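You operate a simulated robot arm through the tools that you are given. There is no shell and no other tool. Be economical: measure what you need, move in short steps, check, and stop when the job is done.

Carry out the task below with a simulated two-armed robot. There is one attempt and no reset: what you move stays moved.

## Task
On the top of the beech table, fold the white hand towel in half, so that its two long edges meet.

Only the result counts: the job must be done as asked and must still hold three seconds after the hand-in. Knocking over, shifting, dropping, spilling or breaking anything else fails it. Flat cloth is picked up by pressing the open fingertips on it (5 to 10 N) and closing them slowly along it; thin cloth reads only 2 to 8 mm in the jaws.

## Robot
Two 7-joint arms with two-finger parallel grippers on one trunk, on a base that drives. Base frame: it is fixed to the floor where the robot stands at the start and does not move with it; the origin is under the middle of the robot, x ahead of it, y to its left, z up; the surface under the hand at the start is at about z = 0.82. Lengths are in m, angles in rad, forces in N, time in s.
The left shoulder is at the start at [0.06, 0.189, 1.128], the right one opposite. With the tool pointing down near the work surface each hand reaches from about 0.1 to 0.66 m from the robot's upright axis, wherever it stands, measured 20 degrees to its own side. Places, roughly: top of the beech table [0.6, 0.1, 0.8]. Payload 3.43 kg a hand.
The tool frame of a hand sits at the grasp point between the pads (the TCP): z along the fingers, y along the line on which they close. The tips reach 0.03 m beyond it. Largest opening 0.094 m; finger width 0.028, thickness 0.01; the body of the gripper, 0.05 by 0.096 m, starts 0.055 m behind the TCP.
Orientation is that of the tool frame in the base frame, as a unit quaternion [x, y, z, w]. With the fingers straight down and closing along the base's y, the tool's x points along the base's -x, its y along +y and its z along -z.

## Interface
- The arms move only by the tool apply_moves. It takes "left_deltas", "right_deltas" or both (then of equal length, played together; a hand with none holds still); each is one flat list of numbers, 7 for each row, row after row: the shift along the tool's x, y, z in m, then the turn, a rotation vector about the tool's x, y, z in rad, then the gripper command, from -1 (shut) to 1 (fully open), values between in proportion. In form: [tx, ty, tz, ax, ay, az, grip, tx, ty, tz, ax, ay, az, grip, ...]. A call has 1 to 12 rows; each row is the pose to reach, as a shift and turn from the pose commanded when the call began, along the tool's axes at that moment. Rows are played at 5 a second. More than 0.05 m and 0.15 rad between two rows, or a gripper value outside its range, and nothing of the call is played. Where a pose cannot be reached the arm comes as near as it can. A force on the tool above 40 N (or 10 N above the force at the start of the call, whichever is more), or a blocked arm, ends the call early, and 0.2 s more pass. The fingers move at their own pace (about 0.153 m/s each) and stop on an object; they squeeze with about 28 N. The grip force told is the motor's: it shows also when the fingers shut on nothing. Time passes only in rows, and 0.2 s behind the last, so rows that repeat a pose let the fingers close. It gives the time, the measured TCP pose, the force on the tool (base axes), the opening and the grip force at its end, in the units of the frame above (readings bear some noise), with the torque about the TCP (base axes, N m) and any sound that the robot's microphone picked up, and new pictures: "pictures" is both (left out), scene, wrist or none (wrist: the cameras of the hands that moved).
- Cameras (640 x 400 px; columns grow to the right, rows downward): "scene" is now at [-0.0058, -0.0034, 1.6734]; the picture's right is [0.07, -1.00, 0.00], its down [-0.83, -0.06, -0.55] and it looks along [0.55, 0.04, -0.83] (base axes); focal length 286 px, centre (320, 200). "left" rides on the left gripper at [0.076, -0.014, -0.102] in its tool frame; the picture's right is [0.18, 0.98, 0.00], its down [-0.75, 0.14, -0.64] and it looks along [-0.63, 0.12, 0.77] (tool axes); focal length 243 px, centre (320, 200). "right" rides on the right gripper at [0.076, 0.014, -0.103] in its tool frame; the picture's right is [-0.18, 0.98, 0.00], its down [-0.75, -0.14, -0.64] and it looks along [-0.63, -0.12, 0.77] (tool axes); focal length 243 px, centre (320, 200). There is no depth. A picture from a camera that has moved, and an enlarged one, comes with that camera's place and axes in the base frame and with its lens. The place of the scene camera against the robot may be out by one fixed shift of up to 0.025 m in any direction.
- move_column(by): slides the trunk up (or, below 0, down) by that many m; the arms and the scene camera ride with it, the base frame stays. It gives what a move gives, with no picture.
- steer(legs): drives the robot by 1 to 6 legs, each [ahead, left, turn to the left] in m, m and rad, along the robot's own axes; the way and the turn of a leg run together, so that a leg with both is an arc; at most 1.5 m and 3.142 rad a leg. The arms and the cameras ride along, it lands a little off, and it stops where it bumps. It gives what a move gives, and a new picture of the scene camera.
- turn_head(pan, tilt): turns the head with the scene camera to pan (to the left, within 1.501 rad either way) and tilt (down, from -0.506 to 1.204), counted from straight ahead of the robot. It gives what a move gives, and a new picture of the scene camera.
- zoom(camera, box): a new picture of the part [left, top, right, bottom] of that camera's present view, enlarged. It takes no simulated time.
- finish_job(): hands the job in; it is judged then, once.

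Go step by step. Nothing tells you exact positions but the pictures and the camera data: compare them with the known pose of the tool, close in by small moves and look again before you grip or let go. The budget is 120 turns and 260 pictures, counting those below and the enlarged ones. Unless the task says otherwise, let go and move clear before handing in, and close with one line.

The tools are called after "Emit:" as name(argument=value, ...) on one line, values as JSON. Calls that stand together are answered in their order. apply_moves: Moves the arms, as the interface text tells. Its arguments: {"type":"object","properties":{"left_deltas":{"type":"array","items":{"type":"number"}},"right_deltas":{"type":"array","items":{"type":"number"}},"pictures":{"type":"string","enum":["both","scene","wrist","none"]}},"required":[]} The other tools are called the same way: move_column (by) slides the trunk up or down; steer (legs) drives the base; turn_head (pan, tilt) turns the head that bears the scene camera; zoom (camera, box) takes an enlarged picture of a part of a camera's view; finish_job () hands the job in.

At the start:

```text
time: 0.0
left_eef_pos: [0.5291, 0.2235, 1.0239]
left_tcp_rot: [0.0, 1.0, 0.0, 0.0]
left_ft_force: [0.8, 0.2, -0.2]
left_ft_torque: [0.01, 0.02, 0.05]
left_finger_gap: 0.0939
left_grasp_force: 0.1
right_eef_pos: [0.3022, -0.1753, 1.0385]
right_tcp_rot: [0.0, 1.0, 0.0, 0.0]
right_ft_force: [0.7, -0.3, 0.4]
right_ft_torque: [0.01, 0.0, 0.0]
right_finger_gap: 0.0941
right_grasp_force: 0.1
trunk travel left (down, up): [-0.8, 0.19]
robot x, y, heading: [-0.0003, -0.0004, -0.002]
head pan, tilt: [0.075, 0.984]
```

scene: 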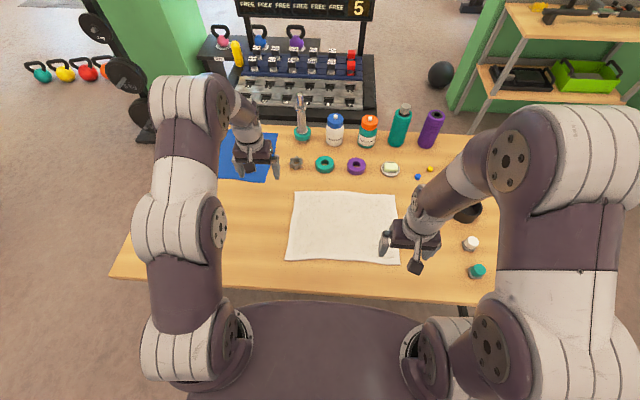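
right: 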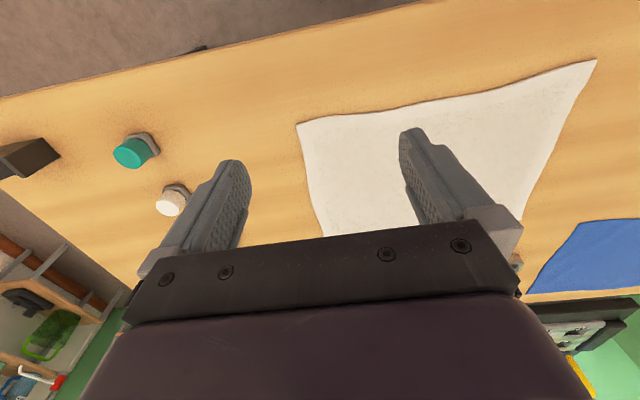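
left: 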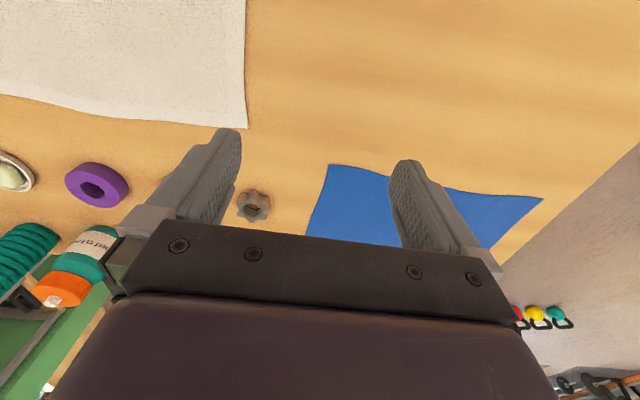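

I see the towel with its long edges running along y. Its near edge is at about x≈0.345, its far edge at x≈0.61, and it spans y≈-0.22 to 0.14. I'll fold the near edge over to the far edge with both hands, so first I'm bringing the hands above the near corners.

Emit:
apply_moves(left_deltas=[0.0293, -0.0186, 0.0207, 0, 0, 0, -0.25, 0.0586, -0.0372, 0.0414, 0, 0, 0, -0.25, 0.0879, -0.0558, 0.0621, 0, 0, 0, -0.25, 0.1172, -0.0744, 0.0828, 0, 0, 0, -0.25, 0.1465, -0.093, 0.1035, 0, 0, 0, -0.25, 0.176, -0.1115, 0.124, 0, 0, 0, -0.25, 0.176, -0.1115, 0.124, 0, 0, 0, -0.25], right_deltas=[-0.0107, -0.0021, 0.0231, 0, 0, 0, -0.25, -0.0214, -0.0042, 0.0462, 0, 0, 0, -0.25, -0.0321, -0.0063, 0.0693, 0, 0, 0, -0.25, -0.0428, -0.0084, 0.0924, 0, 0, 0, -0.25, -0.0535, -0.0105, 0.1155, 0, 0, 0, -0.25, -0.064, -0.0127, 0.1385, 0, 0, 0, -0.25, -0.064, -0.0127, 0.1385, 0, 0, 0, -0.25])

```text
time: 1.6
left_eef_pos: [0.3544, 0.1123, 0.9]
left_tcp_rot: [0.0, 1.0, 0.0, 0.0]
left_ft_force: [-0.7, 0.5, 0.3]
left_ft_torque: [0.02, 0.0, 0.04]
left_finger_gap: 0.0352
left_grasp_force: 0.0
right_eef_pos: [0.3648, -0.1887, 0.8988]
right_tcp_rot: [0.0, 1.0, 0.0, -0.001]
right_ft_force: [-0.1, -0.4, -0.3]
right_ft_torque: [0.0, 0.0, -0.01]
right_finger_gap: 0.0353
right_grasp_force: 0.0
trunk travel left (down, up): [-0.8, 0.19]
robot x, y, heading: [-0.0028, -0.0002, -0.008]
head pan, tilt: [0.075, 0.984]
camera scene: at [-0.0061, -0.0027, 1.6734], right [0.07, -1.0, 0.0], down [-0.83, -0.06, -0.55], along [0.55, 0.04, -0.83], focal length 286 px, centre (320, 200)
camera right: at [0.29, -0.1751, 1.002], right [0.18, 0.98, 0.0], down [0.75, -0.14, 0.64], along [0.63, -0.12, -0.77], focal length 243 px, centre (320, 200)
camera left: at [0.2775, 0.0986, 1.0023], right [-0.18, 0.98, 0.0], down [0.75, 0.14, 0.64], along [0.63, 0.12, -0.77], focal length 243 px, centre (320, 200)
```

scene: 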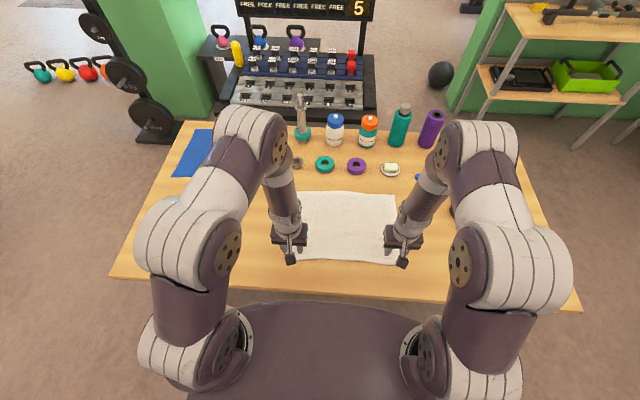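
right: 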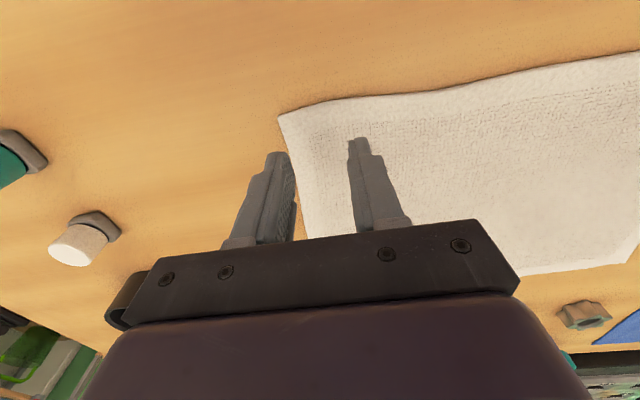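
left: 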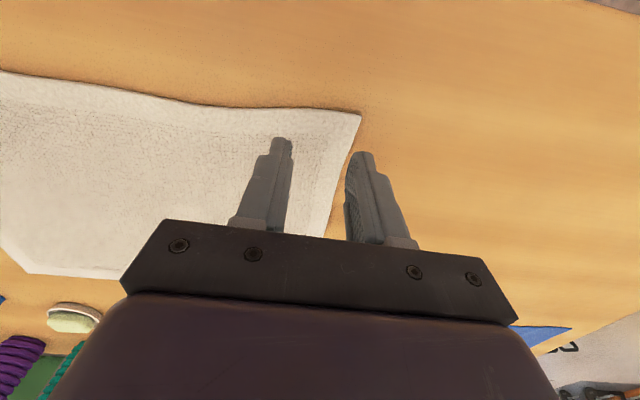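

The corners come out at about (0.339, 0.141) on the left and (0.353, -0.219) on the right. I'll shift both hands 10 mm inward and lower them to just above the cloth.

Emit:
apply_moves(left_deltas=[0, -0.01, 0.02, 0, 0, 0, -0.25, 0, -0.01, 0.04, 0, 0, 0, -0.25, 0, -0.01, 0.047, 0, 0, 0, -0.25, 0, -0.01, 0.047, 0, 0, 0, -0.25], right_deltas=[0, 0.01, 0.02, 0, 0, 0, -0.25, 0, 0.01, 0.04, 0, 0, 0, -0.25, 0, 0.01, 0.046, 0, 0, 0, -0.25, 0, 0.01, 0.046, 0, 0, 0, -0.25], pictures="wrist")

```text
time: 2.6
left_eef_pos: [0.3539, 0.1004, 0.8532]
left_tcp_rot: [0.001, 1.0, 0.001, 0.002]
left_ft_force: [0.8, 0.0, 11.7]
left_ft_torque: [0.07, -0.08, -0.02]
left_finger_gap: 0.0352
left_grasp_force: 0.2
right_eef_pos: [0.3664, -0.1775, 0.8545]
right_tcp_rot: [0.0, 1.0, 0.0, 0.0]
right_ft_force: [0.3, 0.9, 1.9]
right_ft_torque: [-0.04, -0.01, 0.02]
right_finger_gap: 0.0351
right_grasp_force: 0.1
trunk travel left (down, up): [-0.8, 0.19]
robot x, y, heading: [0.0015, -0.0019, 0.0]
head pan, tilt: [0.075, 0.984]
camera right: at [0.2896, -0.1642, 0.9576], right [0.18, 0.98, 0.0], down [0.75, -0.14, 0.64], along [0.63, -0.12, -0.77], focal length 243 px, centre (320, 200)
camera left: at [0.2777, 0.0869, 0.955], right [-0.18, 0.98, 0.0], down [0.75, 0.14, 0.64], along [0.63, 0.12, -0.77], focal length 243 px, centre (320, 200)
```

right: 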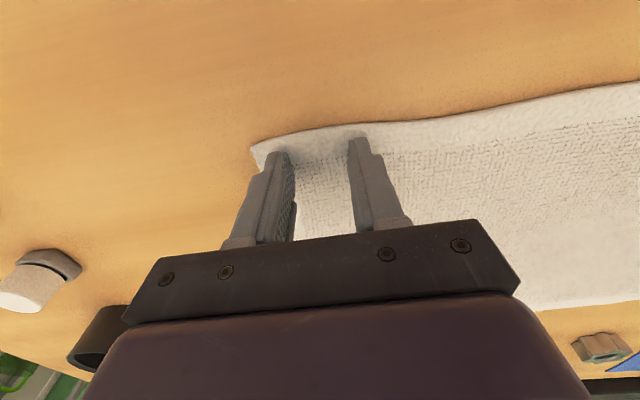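
left: 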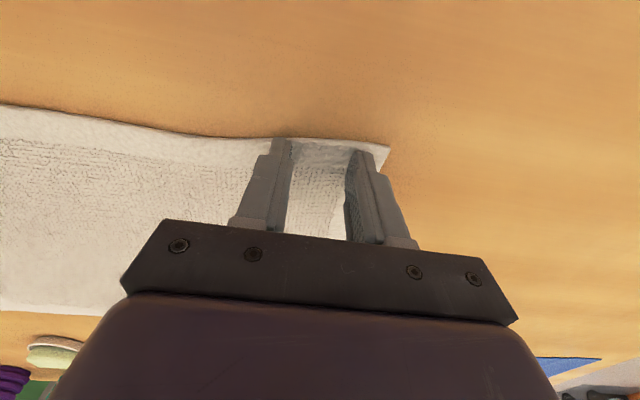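

Both hands touch the cloth (left 12 N, right 2 N) and the fingers cover the edge near each corner. I'll even out the pressing and close slowly.

Emit:
apply_moves(left_deltas=[0, 0, -0.0005, 0, 0, 0, -0.25, 0, 0, -0.0005, 0, 0, 0, -0.35, 0, 0, -0.0005, 0, 0, 0, -0.45, 0, 0, -0.0005, 0, 0, 0, -0.55, 0, 0, -0.0005, 0, 0, 0, -0.65, 0, 0, -0.0005, 0, 0, 0, -0.75, 0, 0, -0.0005, 0, 0, 0, -0.85, 0, 0, -0.0005, 0, 0, 0, -0.95, 0, 0, -0.0005, 0, 0, 0, -1, 0, 0, -0.0005, 0, 0, 0, -1], right_deltas=[0, 0, 0.0014, 0, 0, 0, -0.25, 0, 0, 0.0014, 0, 0, 0, -0.35, 0, 0, 0.0014, 0, 0, 0, -0.45, 0, 0, 0.0014, 0, 0, 0, -0.55, 0, 0, 0.0014, 0, 0, 0, -0.65, 0, 0, 0.0014, 0, 0, 0, -0.75, 0, 0, 0.0014, 0, 0, 0, -0.85, 0, 0, 0.0014, 0, 0, 0, -0.95, 0, 0, 0.0014, 0, 0, 0, -1, 0, 0, 0.0014, 0, 0, 0, -1], pictures="wrist")

```text
time: 4.8
left_eef_pos: [0.3528, 0.0999, 0.855]
left_tcp_rot: [0.001, 1.0, 0.0, 0.003]
left_ft_force: [1.3, -23.7, 11.8]
left_ft_torque: [-0.77, -0.13, -0.18]
left_finger_gap: 0.0069
left_grasp_force: 28.1
right_eef_pos: [0.365, -0.1775, 0.8529]
right_tcp_rot: [0.0, 1.0, 0.001, 0.0]
right_ft_force: [-1.0, 23.2, 11.0]
right_ft_torque: [0.71, -0.04, 0.11]
right_finger_gap: 0.0049
right_grasp_force: 27.7
trunk travel left (down, up): [-0.8, 0.19]
robot x, y, heading: [-0.0018, -0.0006, 0.002]
head pan, tilt: [0.075, 0.984]
camera right: at [0.2891, -0.1643, 0.9559], right [0.18, 0.98, 0.0], down [0.75, -0.14, 0.64], along [0.63, -0.12, -0.77], focal length 243 px, centre (320, 200)
camera left: at [0.2767, 0.0871, 0.9559], right [-0.18, 0.98, 0.0], down [0.75, 0.14, 0.64], along [0.63, 0.12, -0.76], focal length 243 px, centre (320, 200)
```

right: 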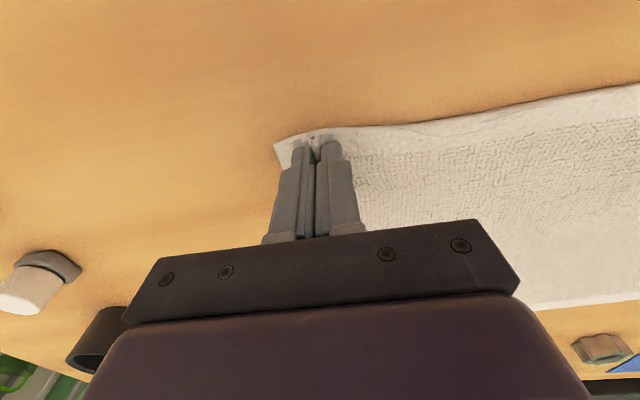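
left: 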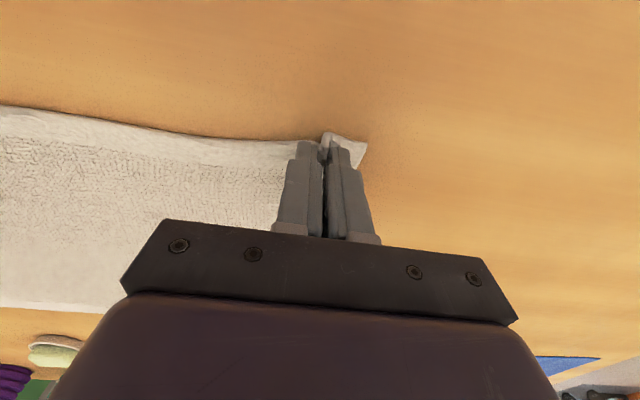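

The grip works, but this hand orientation would leave the gripped strip curled under once it reaches the far edge. Folding the far edge toward me, with the hands tilting naturally, is cleaner. I'll open in place to lay the near edge flat again, then lift clear.

Emit:
apply_moves(left_deltas=[0, 0, 0, 0, 0, 0, -0.85, 0, 0, 0, 0, 0, 0, -0.7, 0, 0, 0, 0, 0, 0, -0.55, 0, 0, 0, 0, 0, 0, -0.4, 0, 0, 0, 0, 0, 0, -0.25, 0, 0, 0, 0, 0, 0, -0.2, 0, 0, -0.02, 0, 0, 0, -0.2, 0, 0, -0.06, 0, 0, 0, -0.2, 0, 0, -0.1, 0, 0, 0, -0.25], right_deltas=[0, 0, 0, 0, 0, 0, -0.85, 0, 0, 0, 0, 0, 0, -0.7, 0, 0, 0, 0, 0, 0, -0.55, 0, 0, 0, 0, 0, 0, -0.4, 0, 0, 0, 0, 0, 0, -0.25, 0, 0, 0, 0, 0, 0, -0.2, 0, 0, -0.02, 0, 0, 0, -0.2, 0, 0, -0.06, 0, 0, 0, -0.2, 0, 0, -0.1, 0, 0, 0, -0.25])

```text
time: 6.8
left_eef_pos: [0.3524, 0.1011, 0.9522]
left_tcp_rot: [0.0, 1.0, 0.001, -0.001]
left_ft_force: [-0.7, 0.9, 0.2]
left_ft_torque: [0.01, -0.04, 0.01]
left_finger_gap: 0.0353
left_grasp_force: 0.0
right_eef_pos: [0.3637, -0.1769, 0.9506]
right_tcp_rot: [0.0, 1.0, 0.0, 0.001]
right_ft_force: [-0.1, 0.8, -0.2]
right_ft_torque: [0.0, -0.02, -0.03]
right_finger_gap: 0.035
right_grasp_force: 0.1
trunk travel left (down, up): [-0.8, 0.19]
robot x, y, heading: [-0.0012, -0.002, 0.003]
head pan, tilt: [0.075, 0.984]
camera scene: at [-0.0079, -0.0034, 1.6733], right [0.07, -1.0, 0.0], down [-0.83, -0.06, -0.56], along [0.55, 0.04, -0.83], focal length 286 px, centre (320, 200)
camera right: at [0.2872, -0.1645, 1.0538], right [0.18, 0.98, 0.0], down [0.75, -0.14, 0.64], along [0.63, -0.12, -0.77], focal length 243 px, centre (320, 200)
camera left: at [0.2764, 0.087, 1.0552], right [-0.18, 0.98, 0.0], down [0.75, 0.14, 0.64], along [0.63, 0.12, -0.77], focal length 243 px, centre (320, 200)
```

scene: 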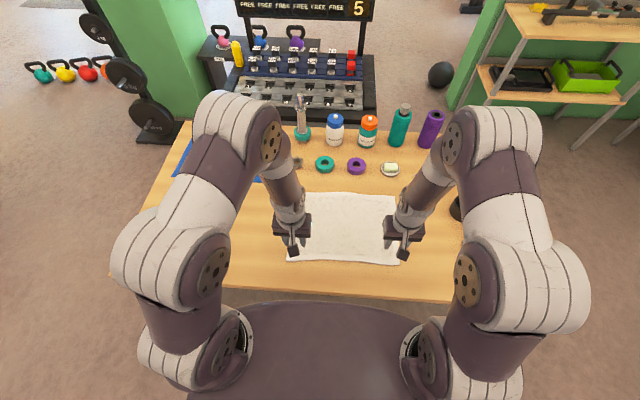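
right: 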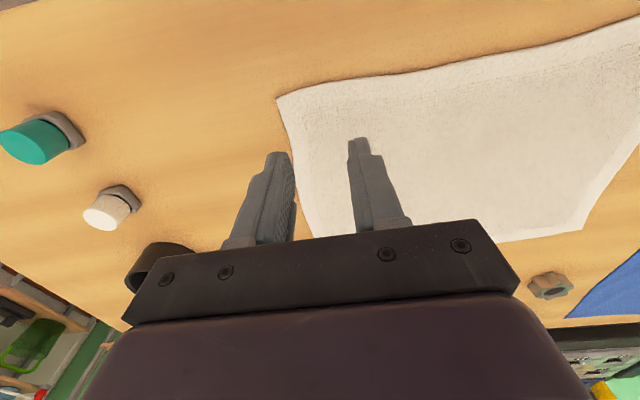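
left: 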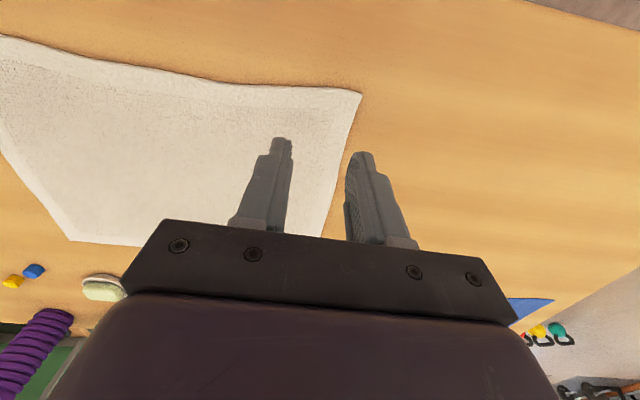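

The towel lies flat again. The far corners come out at about (0.596, 0.143) and (0.604, -0.215), so next I'm moving above them.

Emit:
apply_moves(left_deltas=[-0.041, 0, 0, 0, 0, 0, -0.25, -0.082, 0, 0, 0, 0, 0, -0.25, -0.123, 0, 0, 0, 0, 0, -0.25, -0.164, 0, 0, 0, 0, 0, -0.25, -0.205, 0, 0.01, 0, 0, 0, -0.25, -0.246, 0.002, 0.03, 0, 0, 0, -0.25, -0.246, 0.002, 0.05, 0, 0, 0, -0.25, -0.246, 0.002, 0.05, 0, 0, 0, -0.25], right_deltas=[-0.041, 0, 0, 0, 0, 0, -0.25, -0.082, 0, 0, 0, 0, 0, -0.25, -0.123, 0, 0, 0, 0, 0, -0.25, -0.164, 0, 0, 0, 0, 0, -0.25, -0.205, 0, 0.01, 0, 0, 0, -0.25, -0.242, 0.002, 0.03, 0, 0, 0, -0.25, -0.242, 0.002, 0.05, 0, 0, 0, -0.25, -0.242, 0.002, 0.05, 0, 0, 0, -0.25])

```text
time: 8.6
left_eef_pos: [0.5994, 0.1026, 0.9036]
left_tcp_rot: [0.0, 1.0, 0.0, 0.001]
left_ft_force: [0.1, -0.1, 1.5]
left_ft_torque: [-0.01, 0.0, -0.01]
left_finger_gap: 0.0354
left_grasp_force: 0.1
right_eef_pos: [0.6075, -0.1774, 0.9007]
right_tcp_rot: [0.0, 1.0, 0.0, 0.0]
right_ft_force: [-0.3, 0.4, 0.8]
right_ft_torque: [-0.02, 0.0, -0.01]
right_finger_gap: 0.0355
right_grasp_force: 0.0
trunk travel left (down, up): [-0.8, 0.19]
robot x, y, heading: [-0.0043, 0.0018, 0.004]
head pan, tilt: [0.075, 0.984]
camera scene: at [-0.0058, -0.0034, 1.6734], right [0.07, -1.0, 0.0], down [-0.83, -0.06, -0.55], along [0.55, 0.04, -0.83], focal length 286 px, centre (320, 200)
camera right: at [0.5314, -0.1633, 1.0044], right [0.18, 0.98, 0.0], down [0.75, -0.14, 0.64], along [0.63, -0.12, -0.77], focal length 243 px, centre (320, 200)
camera left: at [0.5239, 0.0893, 1.0054], right [-0.18, 0.98, 0.0], down [0.75, 0.14, 0.64], along [0.63, 0.12, -0.77], focal length 243 px, centre (320, 200)
```

scene: 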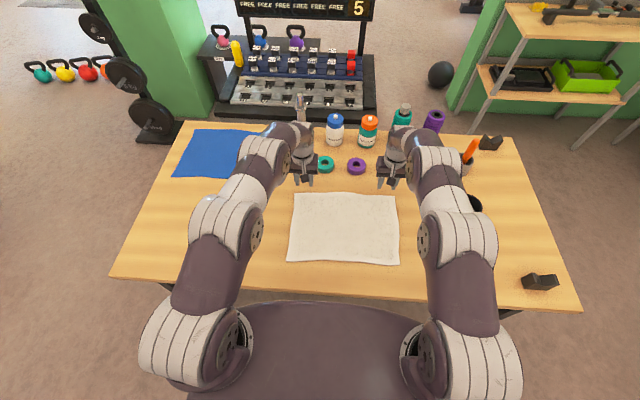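
right: 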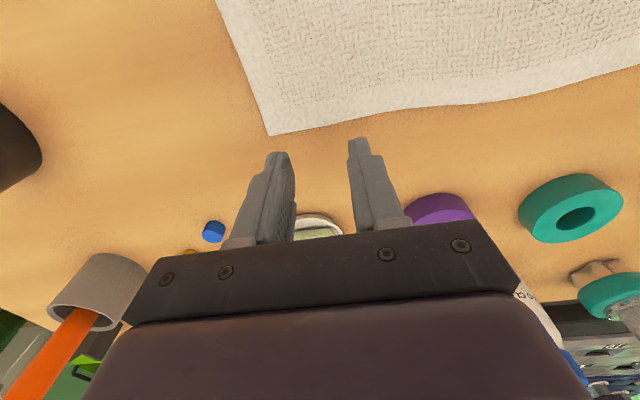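
left: 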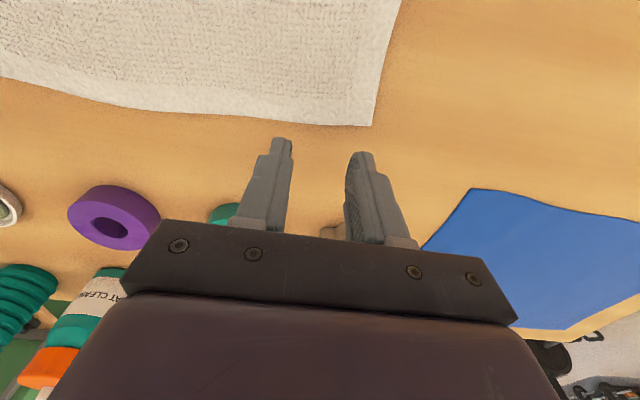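

The far edge is at x≈0.599 under the left hand and ≈0.605 under the right. I'll shift the hands slightly so the pads overlap the edge by 10–15 mm and lower them to contact.

Emit:
apply_moves(left_deltas=[0.005, 0, 0.02, 0, 0, 0, -0.25, 0.005, 0, 0.04, 0, 0, 0, -0.25, 0.005, 0, 0.0485, 0, 0, 0, -0.25, 0.005, 0, 0.0485, 0, 0, 0, -0.25], right_deltas=[0.004, 0, 0.02, 0, 0, 0, -0.25, 0.004, 0, 0.04, 0, 0, 0, -0.25, 0.004, 0, 0.0465, 0, 0, 0, -0.25, 0.004, 0, 0.0465, 0, 0, 0, -0.25], pictures="wrist")

```text
time: 9.6
left_eef_pos: [0.5946, 0.1034, 0.8555]
left_tcp_rot: [-0.001, 1.0, 0.001, -0.001]
left_ft_force: [0.3, 0.2, 0.4]
left_ft_torque: [0.01, 0.01, -0.01]
left_finger_gap: 0.0352
left_grasp_force: 0.0
right_eef_pos: [0.6043, -0.1755, 0.855]
right_tcp_rot: [0.0, 1.0, 0.001, 0.0]
right_ft_force: [0.4, -0.3, 0.6]
right_ft_torque: [0.0, 0.0, 0.0]
right_finger_gap: 0.0353
right_grasp_force: 0.0
trunk travel left (down, up): [-0.8, 0.19]
robot x, y, heading: [-0.0013, -0.0023, -0.002]
head pan, tilt: [0.075, 0.984]
camera right: at [0.5279, -0.1624, 0.9583], right [0.18, 0.98, 0.0], down [0.75, -0.14, 0.64], along [0.63, -0.12, -0.77], focal length 243 px, centre (320, 200)
camera left: at [0.5186, 0.0899, 0.9567], right [-0.18, 0.98, 0.0], down [0.75, 0.14, 0.64], along [0.63, 0.12, -0.77], focal length 243 px, centre (320, 200)
```

right: 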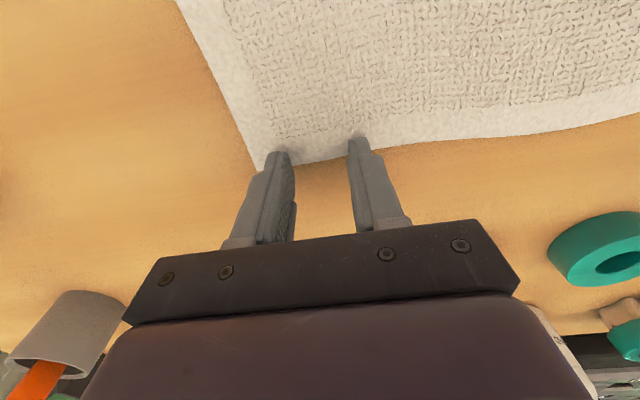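
left: 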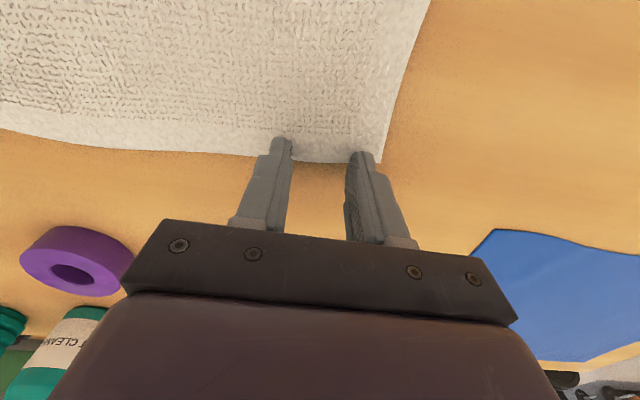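

The pads overlap the far edge by about half at both corners. I'll press about 2 mm more and close slowly.

Emit:
apply_moves(left_deltas=[0, 0, 0.0022, 0, 0, 0, -0.25, 0, 0, 0.0022, 0, 0, 0, -0.35, 0, 0, 0.0022, 0, 0, 0, -0.45, 0, 0, 0.0022, 0, 0, 0, -0.55, 0, 0, 0.0022, 0, 0, 0, -0.65, 0, 0, 0.0022, 0, 0, 0, -0.75, 0, 0, 0.0022, 0, 0, 0, -0.85, 0, 0, 0.0022, 0, 0, 0, -0.95, 0, 0, 0.0022, 0, 0, 0, -1, 0, 0, 0.0022, 0, 0, 0, -1], right_deltas=[0, 0, 0.0022, 0, 0, 0, -0.25, 0, 0, 0.0022, 0, 0, 0, -0.35, 0, 0, 0.0022, 0, 0, 0, -0.45, 0, 0, 0.0022, 0, 0, 0, -0.55, 0, 0, 0.0022, 0, 0, 0, -0.65, 0, 0, 0.0022, 0, 0, 0, -0.75, 0, 0, 0.0022, 0, 0, 0, -0.85, 0, 0, 0.0022, 0, 0, 0, -0.95, 0, 0, 0.0022, 0, 0, 0, -1, 0, 0, 0.0022, 0, 0, 0, -1], pictures="wrist")

```text
time: 11.8
left_eef_pos: [0.594, 0.1034, 0.8541]
left_tcp_rot: [0.0, 1.0, 0.0, 0.0]
left_ft_force: [0.3, -18.4, 6.6]
left_ft_torque: [-0.59, 0.09, 0.15]
left_finger_gap: 0.0042
left_grasp_force: 28.0
right_eef_pos: [0.6032, -0.1749, 0.8542]
right_tcp_rot: [0.0, 1.0, 0.0, 0.001]
right_ft_force: [0.4, 17.6, 4.4]
right_ft_torque: [0.57, 0.03, -0.2]
right_finger_gap: 0.004
right_grasp_force: 28.3
trunk travel left (down, up): [-0.8, 0.19]
robot x, y, heading: [0.001, -0.0019, 0.003]
head pan, tilt: [0.075, 0.984]
camera right: at [0.5275, -0.162, 0.9567], right [0.18, 0.98, 0.0], down [0.75, -0.14, 0.64], along [0.63, -0.12, -0.77], focal length 243 px, centre (320, 200)
camera left: at [0.5177, 0.0893, 0.9553], right [-0.18, 0.98, 0.0], down [0.75, 0.14, 0.64], along [0.63, 0.12, -0.77], focal length 243 px, centre (320, 200)
```

right: 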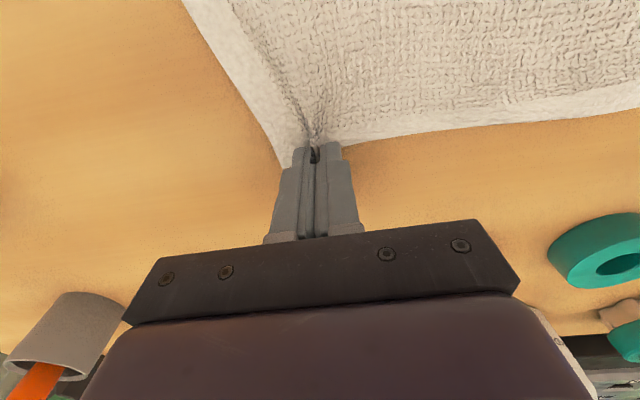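
left: 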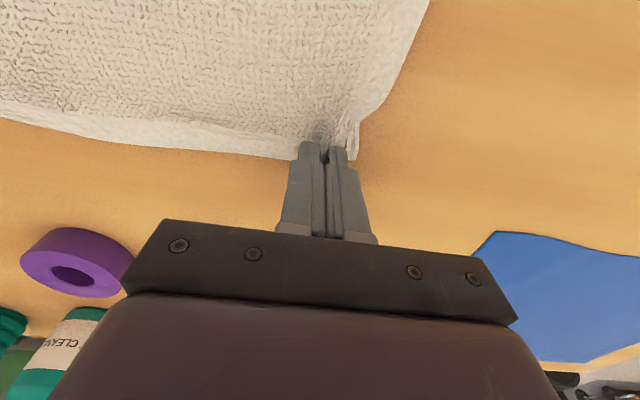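

Both corners are gripped (4 mm of cloth, 28 N). I'll swing the far edge over in an arc toward the near edge, tilting the fingers forward on the way, and stop just before it lands.

Emit:
apply_moves(left_deltas=[0.007, -0.002, -0.03, 0, -0.08, 0, -1, 0.0229, -0.004, -0.0575, 0, -0.16, 0, -1, 0.0464, -0.004, -0.0804, 0, -0.24, 0, -1, 0.076, -0.004, -0.0971, 0, -0.32, 0, -1, 0.1095, -0.004, -0.1061, 0, -0.4, 0, -1, 0.1441, -0.004, -0.1071, 0, -0.48, 0, -1, 0.1773, -0.004, -0.0998, 0, -0.56, 0, -1, 0.2066, -0.004, -0.085, 0, -0.64, 0, -1, 0.2297, -0.004, -0.0638, 0, -0.72, 0, -1, 0.2449, -0.004, -0.0382, 0, -0.8, 0, -1], right_deltas=[0.007, 0.002, -0.03, 0, -0.08, 0, -1, 0.0229, 0.004, -0.0575, 0, -0.16, 0, -1, 0.0464, 0.004, -0.0804, 0, -0.24, 0, -1, 0.076, 0.004, -0.0971, 0, -0.32, 0, -1, 0.1095, 0.004, -0.1061, 0, -0.4, 0, -1, 0.1441, 0.004, -0.1071, 0, -0.48, 0, -1, 0.1773, 0.004, -0.0998, 0, -0.56, 0, -1, 0.2066, 0.004, -0.085, 0, -0.64, 0, -1, 0.2297, 0.004, -0.0638, 0, -0.72, 0, -1, 0.2449, 0.004, -0.0382, 0, -0.8, 0, -1])

```text
time: 14.0
left_eef_pos: [0.3891, 0.0695, 0.9174]
left_tcp_rot: [0.003, 0.924, 0.017, 0.382]
left_ft_force: [0.3, -0.7, 0.2]
left_ft_torque: [0.02, -0.01, 0.03]
left_finger_gap: 0.0037
left_grasp_force: 28.0
left hand out of reach, approached as far as the arm can: row 7, 9, 10
right_eef_pos: [0.453, -0.1818, 0.9549]
right_tcp_rot: [0.005, 0.971, -0.02, 0.24]
right_ft_force: [0.6, 0.5, -0.5]
right_ft_torque: [0.05, -0.02, -0.01]
right_finger_gap: 0.0038
right_grasp_force: 27.9
right hand out of reach, approached as far as the arm can: row 7, 8, 9, 10
trunk travel left (down, up): [-0.8, 0.19]
robot x, y, heading: [0.002, 0.0022, 0.002]
head pan, tilt: [0.075, 0.984]
camera scene: at [-0.0032, -0.0046, 1.6734], right [0.07, -1.0, 0.0], down [-0.83, -0.06, -0.55], along [0.55, 0.04, -0.83], focal length 286 px, centre (320, 200)
camera right: at [0.3383, -0.1636, 1.0098], right [0.18, 0.98, 0.05], down [0.36, -0.12, 0.92], along [0.91, -0.15, -0.38], focal length 243 px, centre (320, 200)
camera left: at [0.2629, 0.054, 0.9351], right [-0.14, 0.99, -0.1], down [0.08, 0.11, 0.99], along [0.99, 0.13, -0.09], focal length 243 px, centre (320, 200)
```

scene: 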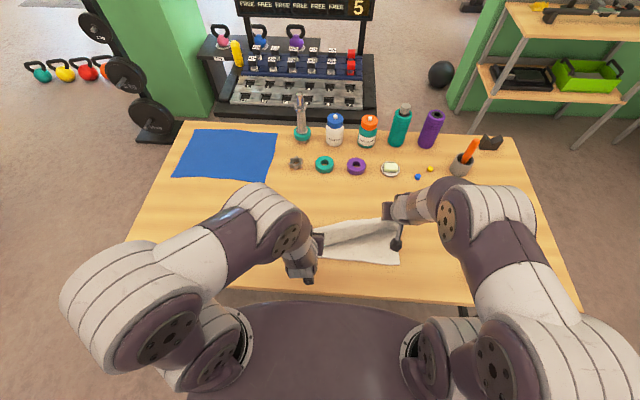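
right: 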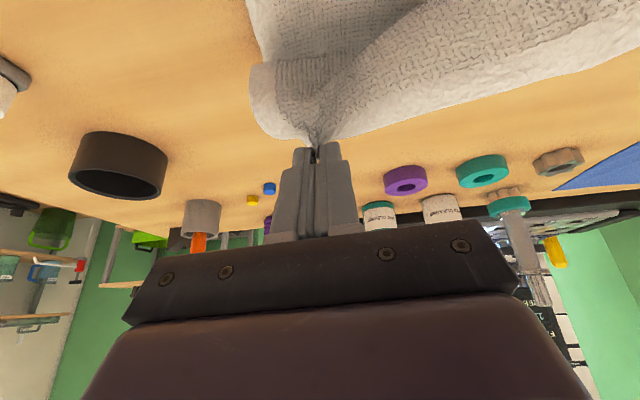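
left: 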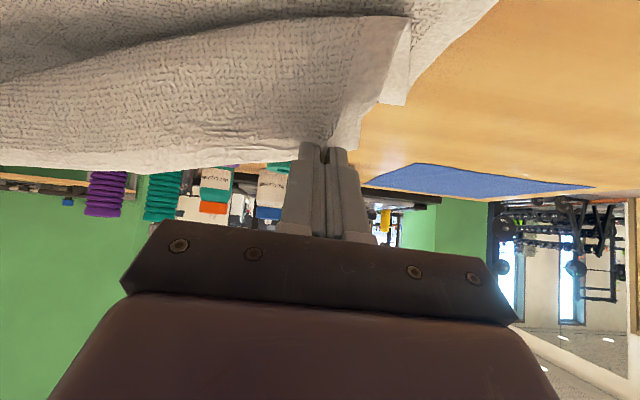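

Both hands ran out of reach: tilting the fingers this close to the body isn't possible from where the robot stands. I'll move the hands back forward along the arc, then drive the robot back a little to make room.

Emit:
apply_moves(left_deltas=[-0.03, 0, 0.006, 0, 0.08, 0, -1, -0.06, 0, 0.012, 0, 0.16, 0, -1, -0.09, 0, 0.018, 0, 0.24, 0, -1, -0.119, 0, 0.025, 0, 0.32, 0, -1, -0.119, 0, 0.025, 0, 0.32, 0, -1], right_deltas=[-0.03, 0, 0.006, 0, 0.08, 0, -1, -0.06, 0, 0.012, 0, 0.16, 0, -1, -0.09, 0, 0.018, 0, 0.24, 0, -1, -0.119, 0, 0.025, 0, 0.32, 0, -1, -0.119, 0, 0.025, 0, 0.32, 0, -1], pictures="scene")

```text
time: 15.2
left_eef_pos: [0.4875, 0.0691, 0.9861]
left_tcp_rot: [0.0, 0.971, 0.0, 0.239]
left_ft_force: [-0.2, 0.2, -0.8]
left_ft_torque: [0.03, -0.02, 0.05]
left_finger_gap: 0.0037
left_grasp_force: 28.2
right_eef_pos: [0.5663, -0.1758, 0.9914]
right_tcp_rot: [0.007, 0.996, -0.017, 0.083]
right_ft_force: [-0.5, 0.3, 0.1]
right_ft_torque: [0.01, 0.03, 0.04]
right_finger_gap: 0.0037
right_grasp_force: 28.0
trunk travel left (down, up): [-0.8, 0.19]
robot x, y, heading: [-0.0011, 0.0006, 0.005]
head pan, tilt: [0.075, 0.984]
camera scene: at [-0.0077, -0.0041, 1.6735], right [0.07, -1.0, 0.0], down [-0.83, -0.06, -0.56], along [0.55, 0.04, -0.83], focal length 286 px, centre (320, 200)
```

scene: 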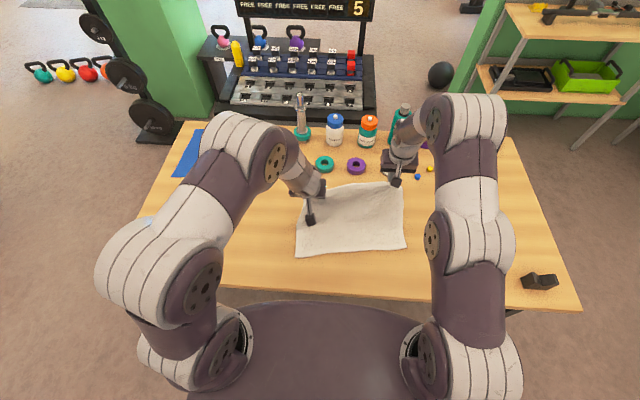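

The towel's near side slid a little when pulled, which is fine. I'll bring both hands to matching poses over the middle, then drive back.

Emit:
apply_moves(left_deltas=[0.0035, 0.0075, 0.0066, 0, 0, 0, -1, 0.007, 0.015, 0.0133, 0, 0, 0, -1, 0.0105, 0.0225, 0.02, 0, 0, 0, -1, 0.0139, 0.03, 0.0266, 0, 0, 0, -1], right_deltas=[0.0178, 0.001, 0.006, 0, -0.08, 0, -1, 0.0355, 0.002, 0.012, 0, -0.16, 0, -1, 0.0533, 0.003, 0.018, 0, -0.24, 0, -1, 0.071, 0.004, 0.0246, 0, -0.31, 0, -1], pictures="scene")

Emit:
steer(legs=[[-0.1, 0, 0]])

```text
time: 16.2
left_eef_pos: [0.4878, 0.0989, 0.9567]
left_tcp_rot: [-0.001, 0.971, 0.0, 0.239]
left_ft_force: [0.1, -7.0, 0.3]
left_ft_torque: [-0.16, 0.01, -0.02]
left_finger_gap: 0.004
left_grasp_force: 28.2
right_eef_pos: [0.5009, -0.1708, 0.9587]
right_tcp_rot: [0.004, 0.971, -0.017, 0.24]
right_ft_force: [-0.5, 6.6, -1.0]
right_ft_torque: [0.22, -0.07, 0.05]
right_finger_gap: 0.0039
right_grasp_force: 27.8
trunk travel left (down, up): [-0.8, 0.19]
robot x, y, heading: [-0.0008, -0.0011, -0.005]
head pan, tilt: [0.075, 0.984]
camera scene: at [-0.0083, -0.0038, 1.6735], right [0.07, -1.0, 0.0], down [-0.83, -0.06, -0.56], along [0.55, 0.04, -0.83], focal length 286 px, centre (320, 200)
```

scene: 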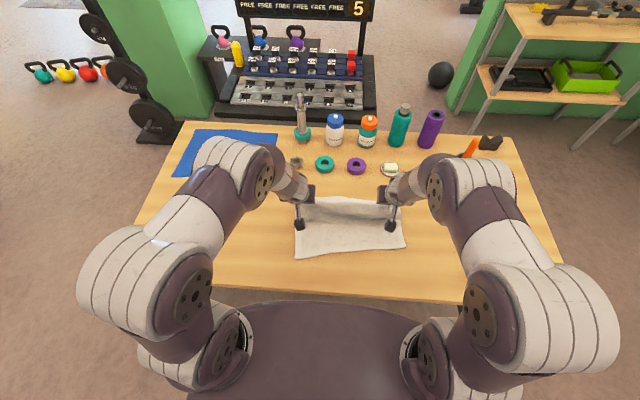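

```text
time: 17.4
left_eef_pos: [0.3904, 0.0992, 0.9552]
left_tcp_rot: [0.0, 0.971, -0.001, 0.238]
left_ft_force: [-0.1, -7.1, 0.3]
left_ft_torque: [-0.21, -0.04, 0.0]
left_finger_gap: 0.0038
left_grasp_force: 27.9
right_eef_pos: [0.3989, -0.1697, 0.9556]
right_tcp_rot: [0.005, 0.972, -0.019, 0.236]
right_ft_force: [-0.2, 6.9, -0.9]
right_ft_torque: [0.21, -0.01, 0.02]
right_finger_gap: 0.0035
right_grasp_force: 28.3
trunk travel left (down, up): [-0.8, 0.19]
robot x, y, heading: [-0.1048, -0.0012, 0.005]
head pan, tilt: [0.075, 0.984]
camera scene: at [-0.1066, -0.0035, 1.6734], right [0.07, -1.0, 0.0], down [-0.83, -0.06, -0.55], along [0.55, 0.04, -0.83], focal length 286 px, centre (320, 200)
```

scene: 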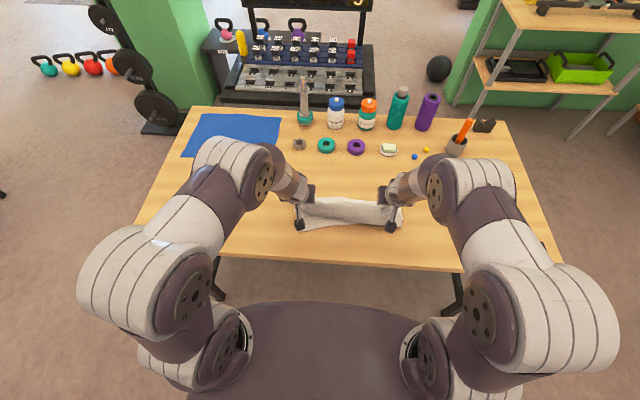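

The drive worked and the towel is folding over. I'll zoom in on the near edge of the bottom layer to measure it.

Emit:
zoom(camera="scene", box=[270, 170, 430, 270])

Emit:
zoom(camera="left", box=[0, 0, 640, 400])

Emit:
zoom(camera="right", box=[0, 0, 640, 400])

```text
4.00 times, centred on (350, 220) of scene
camera zoom: at [-0.1066, -0.0035, 1.6734], right [0.07, -1.0, 0.0], down [-0.83, -0.06, -0.55], along [0.55, 0.04, -0.83], focal length 1144 px, centre (200, 120)
```

zoom: 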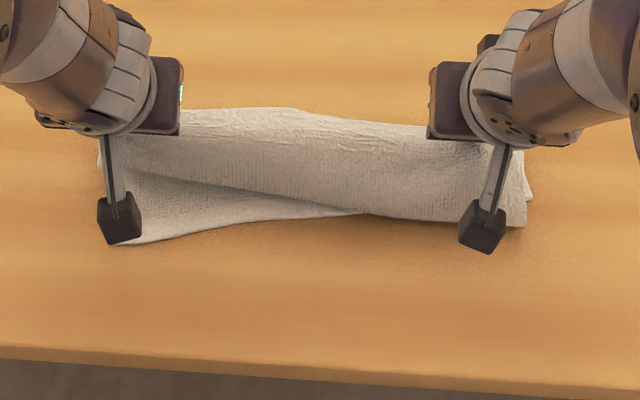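

```text
1.00 times, centred on (320, 200) of left (not enlarged: the box is as wide or as high as the picture)
camera zoom: at [0.2745, 0.0856, 1.0115], right [-0.16, 0.98, -0.09], down [0.37, 0.14, 0.92], along [0.91, 0.12, -0.39], focal length 243 px, centre (320, 200)
```

zoom: 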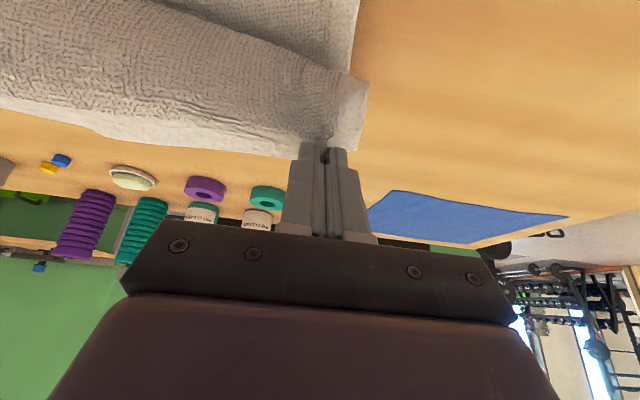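

```text
1.00 times, centred on (320, 200) of right (not enlarged: the box is as wide or as high as the picture)
camera zoom: at [0.2858, -0.1529, 1.0115], right [0.18, 0.98, 0.05], down [0.37, -0.12, 0.92], along [0.91, -0.15, -0.39], focal length 243 px, centre (320, 200)
```

zoom: 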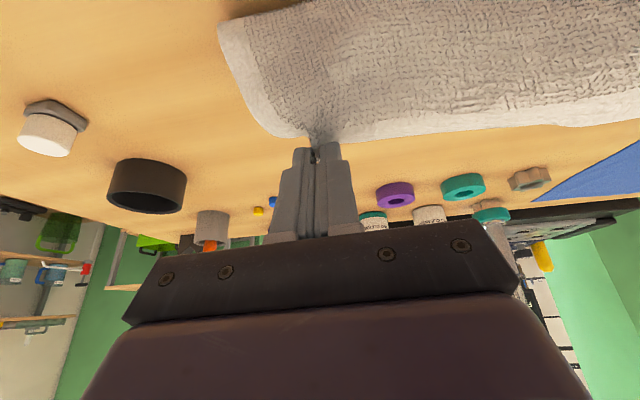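

The bottom layer has turned about 9°: its near corners are now at about (0.350, 0.112) and (0.412, -0.236). I'll aim the held edge at that turned line and hover 3 cm above first.

Emit:
apply_moves(left_deltas=[0.0139, -0.006, 0.0108, 0, -0.08, 0, -1, 0.0277, -0.012, 0.0216, 0, -0.16, 0, -1, 0.0416, -0.018, 0.0324, 0, -0.24, 0, -1, 0.0554, -0.024, 0.0432, 0, -0.32, 0, -1, 0.0554, -0.024, 0.0432, 0, -0.32, 0, -1], right_deltas=[0.0057, -0.006, 0.0151, 0, -0.08, 0, -1, 0.0113, -0.012, 0.0302, 0, -0.16, 0, -1, 0.017, -0.018, 0.0453, 0, -0.24, 0, -1, 0.0226, -0.024, 0.0604, 0, -0.32, 0, -1, 0.0226, -0.024, 0.0604, 0, -0.32, 0, -1], pictures="wrist")

Emit:
zoom(camera="scene", box=[270, 170, 430, 270])

```text
time: 18.6
left_eef_pos: [0.3597, 0.0751, 0.8921]
left_tcp_rot: [0.0, 0.921, 0.0, 0.39]
left_ft_force: [-0.4, 0.4, 0.1]
left_ft_torque: [0.0, -0.03, 0.04]
left_finger_gap: 0.0039
left_grasp_force: 27.7
left hand out of reach, approached as far as the arm can: row 2
right_eef_pos: [0.4027, -0.1643, 0.8913]
right_tcp_rot: [0.004, 0.922, -0.024, 0.386]
right_ft_force: [-0.6, 1.0, -0.3]
right_ft_torque: [-0.03, 0.02, 0.01]
right_finger_gap: 0.0038
right_grasp_force: 28.4
right hand out of reach, approached as far as the arm can: row 1, 2, 3, 4, 5
trunk travel left (down, up): [-0.8, 0.19]
robot x, y, heading: [-0.1007, 0.0037, -0.001]
head pan, tilt: [0.075, 0.984]
camera right: at [0.2766, -0.1462, 0.9085], right [0.15, 0.98, 0.09], down [0.07, -0.1, 0.99], along [0.99, -0.15, -0.08], focal length 243 px, centre (320, 200)
camera left: at [0.233, 0.0622, 0.9085], right [-0.13, 0.98, -0.13], down [0.06, 0.14, 0.99], along [0.99, 0.12, -0.08], focal length 243 px, centre (320, 200)
```

right: 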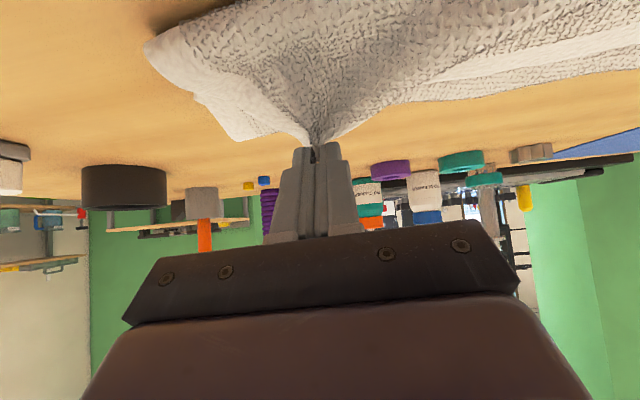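
left: 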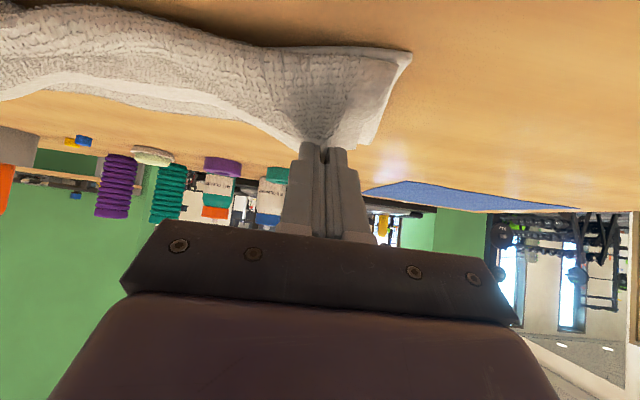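

```text
4.00 times, centred on (350, 220) of scene
camera zoom: at [-0.1071, -0.0032, 1.6735], right [0.07, -1.0, 0.0], down [-0.83, -0.06, -0.55], along [0.55, 0.04, -0.83], focal length 1144 px, centre (200, 120)
```

zoom: 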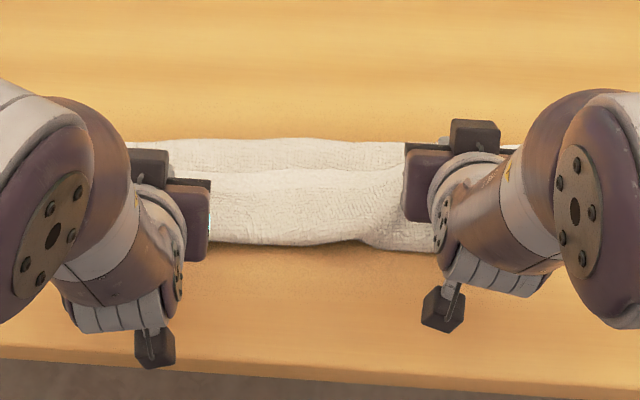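

The right hand can't take that tilt so far out to the side. I'll reduce its tilt and bring it to the intended spot.

Emit:
apply_moves(right_deltas=[-0.004, -0.01, 0.0027, 0, 0.1, 0, -1, -0.008, -0.02, 0.0054, 0, 0.2, 0, -1, -0.012, -0.03, 0.008, 0, 0.29, 0, -1, -0.012, -0.03, 0.008, 0, 0.29, 0, -1], pictures="wrist")

Emit:
zoom(camera="scene", box=[270, 170, 430, 270])

```text
time: 19.6
left_eef_pos: [0.3604, 0.0757, 0.8926]
left_tcp_rot: [0.0, 0.921, 0.0, 0.39]
left_ft_force: [1.3, -9.8, -0.7]
left_ft_torque: [-0.23, -0.03, -0.16]
left_finger_gap: 0.0041
left_grasp_force: 27.7
right_eef_pos: [0.4162, -0.1939, 0.8968]
right_tcp_rot: [0.005, 0.968, -0.018, 0.25]
right_ft_force: [-2.1, 8.7, 0.1]
right_ft_torque: [0.33, 0.05, 0.06]
right_finger_gap: 0.004
right_grasp_force: 28.2
trunk travel left (down, up): [-0.8, 0.19]
robot x, y, heading: [-0.1007, 0.0038, 0.001]
head pan, tilt: [0.075, 0.984]
camera right: at [0.3005, -0.1763, 0.9487], right [0.18, 0.98, 0.06], down [0.35, -0.12, 0.93], along [0.92, -0.15, -0.36], focal length 243 px, centre (320, 200)
```

right: 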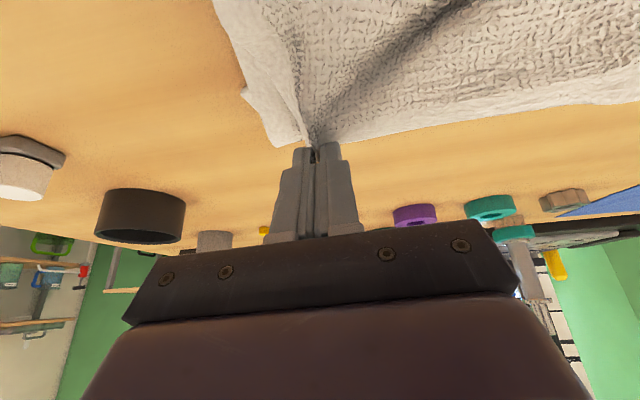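

```text
4.00 times, centred on (350, 220) of scene
camera zoom: at [-0.1071, -0.0032, 1.6734], right [0.07, -1.0, 0.0], down [-0.83, -0.06, -0.55], along [0.55, 0.04, -0.83], focal length 1144 px, centre (200, 120)
```

zoom: 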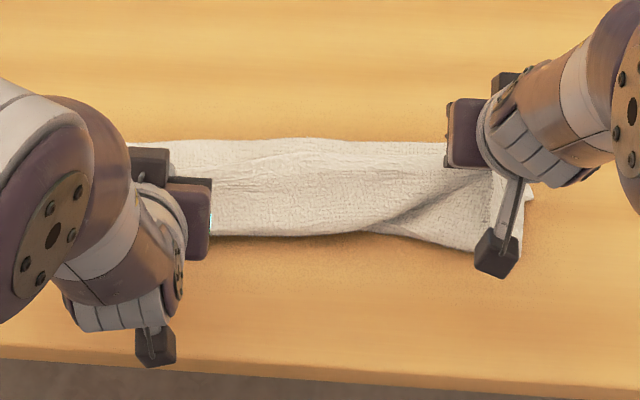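

It's unclear which edge at the right belongs to the bottom layer, so I'll zoom in closer there.

Emit:
zoom(camera="scene", box=[356, 200, 420, 240])

Emit:
zoom(camera="right", box=[160, 0, 400, 150])

Emit:
zoom(camera="left", box=[0, 0, 440, 160])

```text
10.00 times, centred on (388, 220) of scene
camera zoom: at [-0.1071, -0.0032, 1.6734], right [0.07, -1.0, 0.0], down [-0.83, -0.06, -0.55], along [0.55, 0.04, -0.83], focal length 2860 px, centre (-360, 0)
```

zoom: 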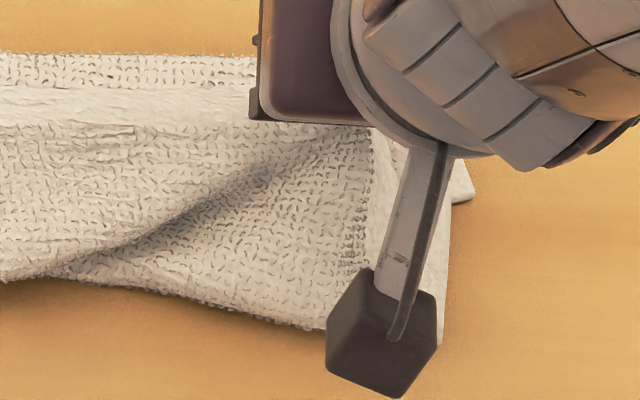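

```text
2.67 times, centred on (280, 75) of right
camera zoom: at [0.3005, -0.1763, 0.9487], right [0.18, 0.98, 0.06], down [0.35, -0.12, 0.93], along [0.92, -0.15, -0.36], focal length 647 px, centre (427, 533)
```

zoom: 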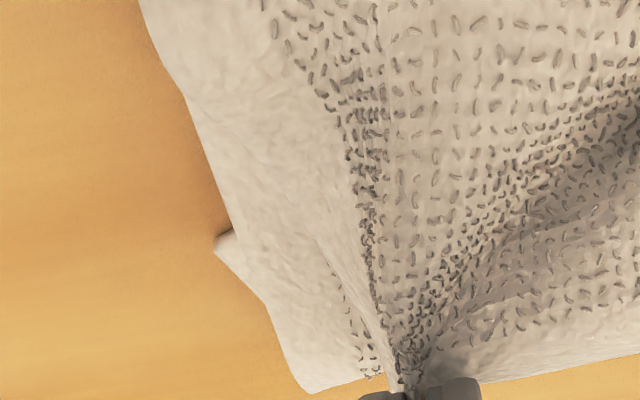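

```text
1.45 times, centred on (220, 80) of left
camera zoom: at [0.2337, 0.0617, 0.9092], right [-0.13, 0.98, -0.13], down [0.06, 0.14, 0.99], along [0.99, 0.12, -0.08], focal length 353 px, centre (466, 374)
```

zoom: 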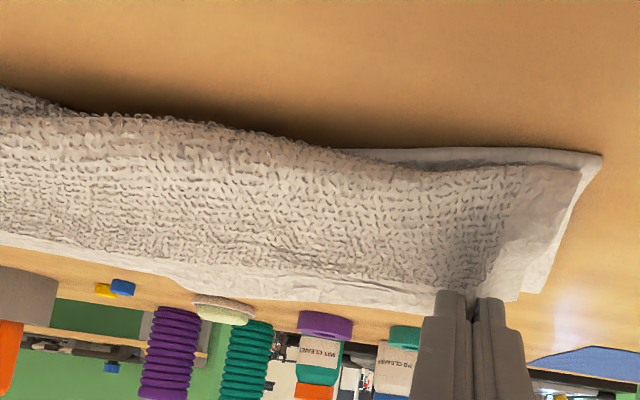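

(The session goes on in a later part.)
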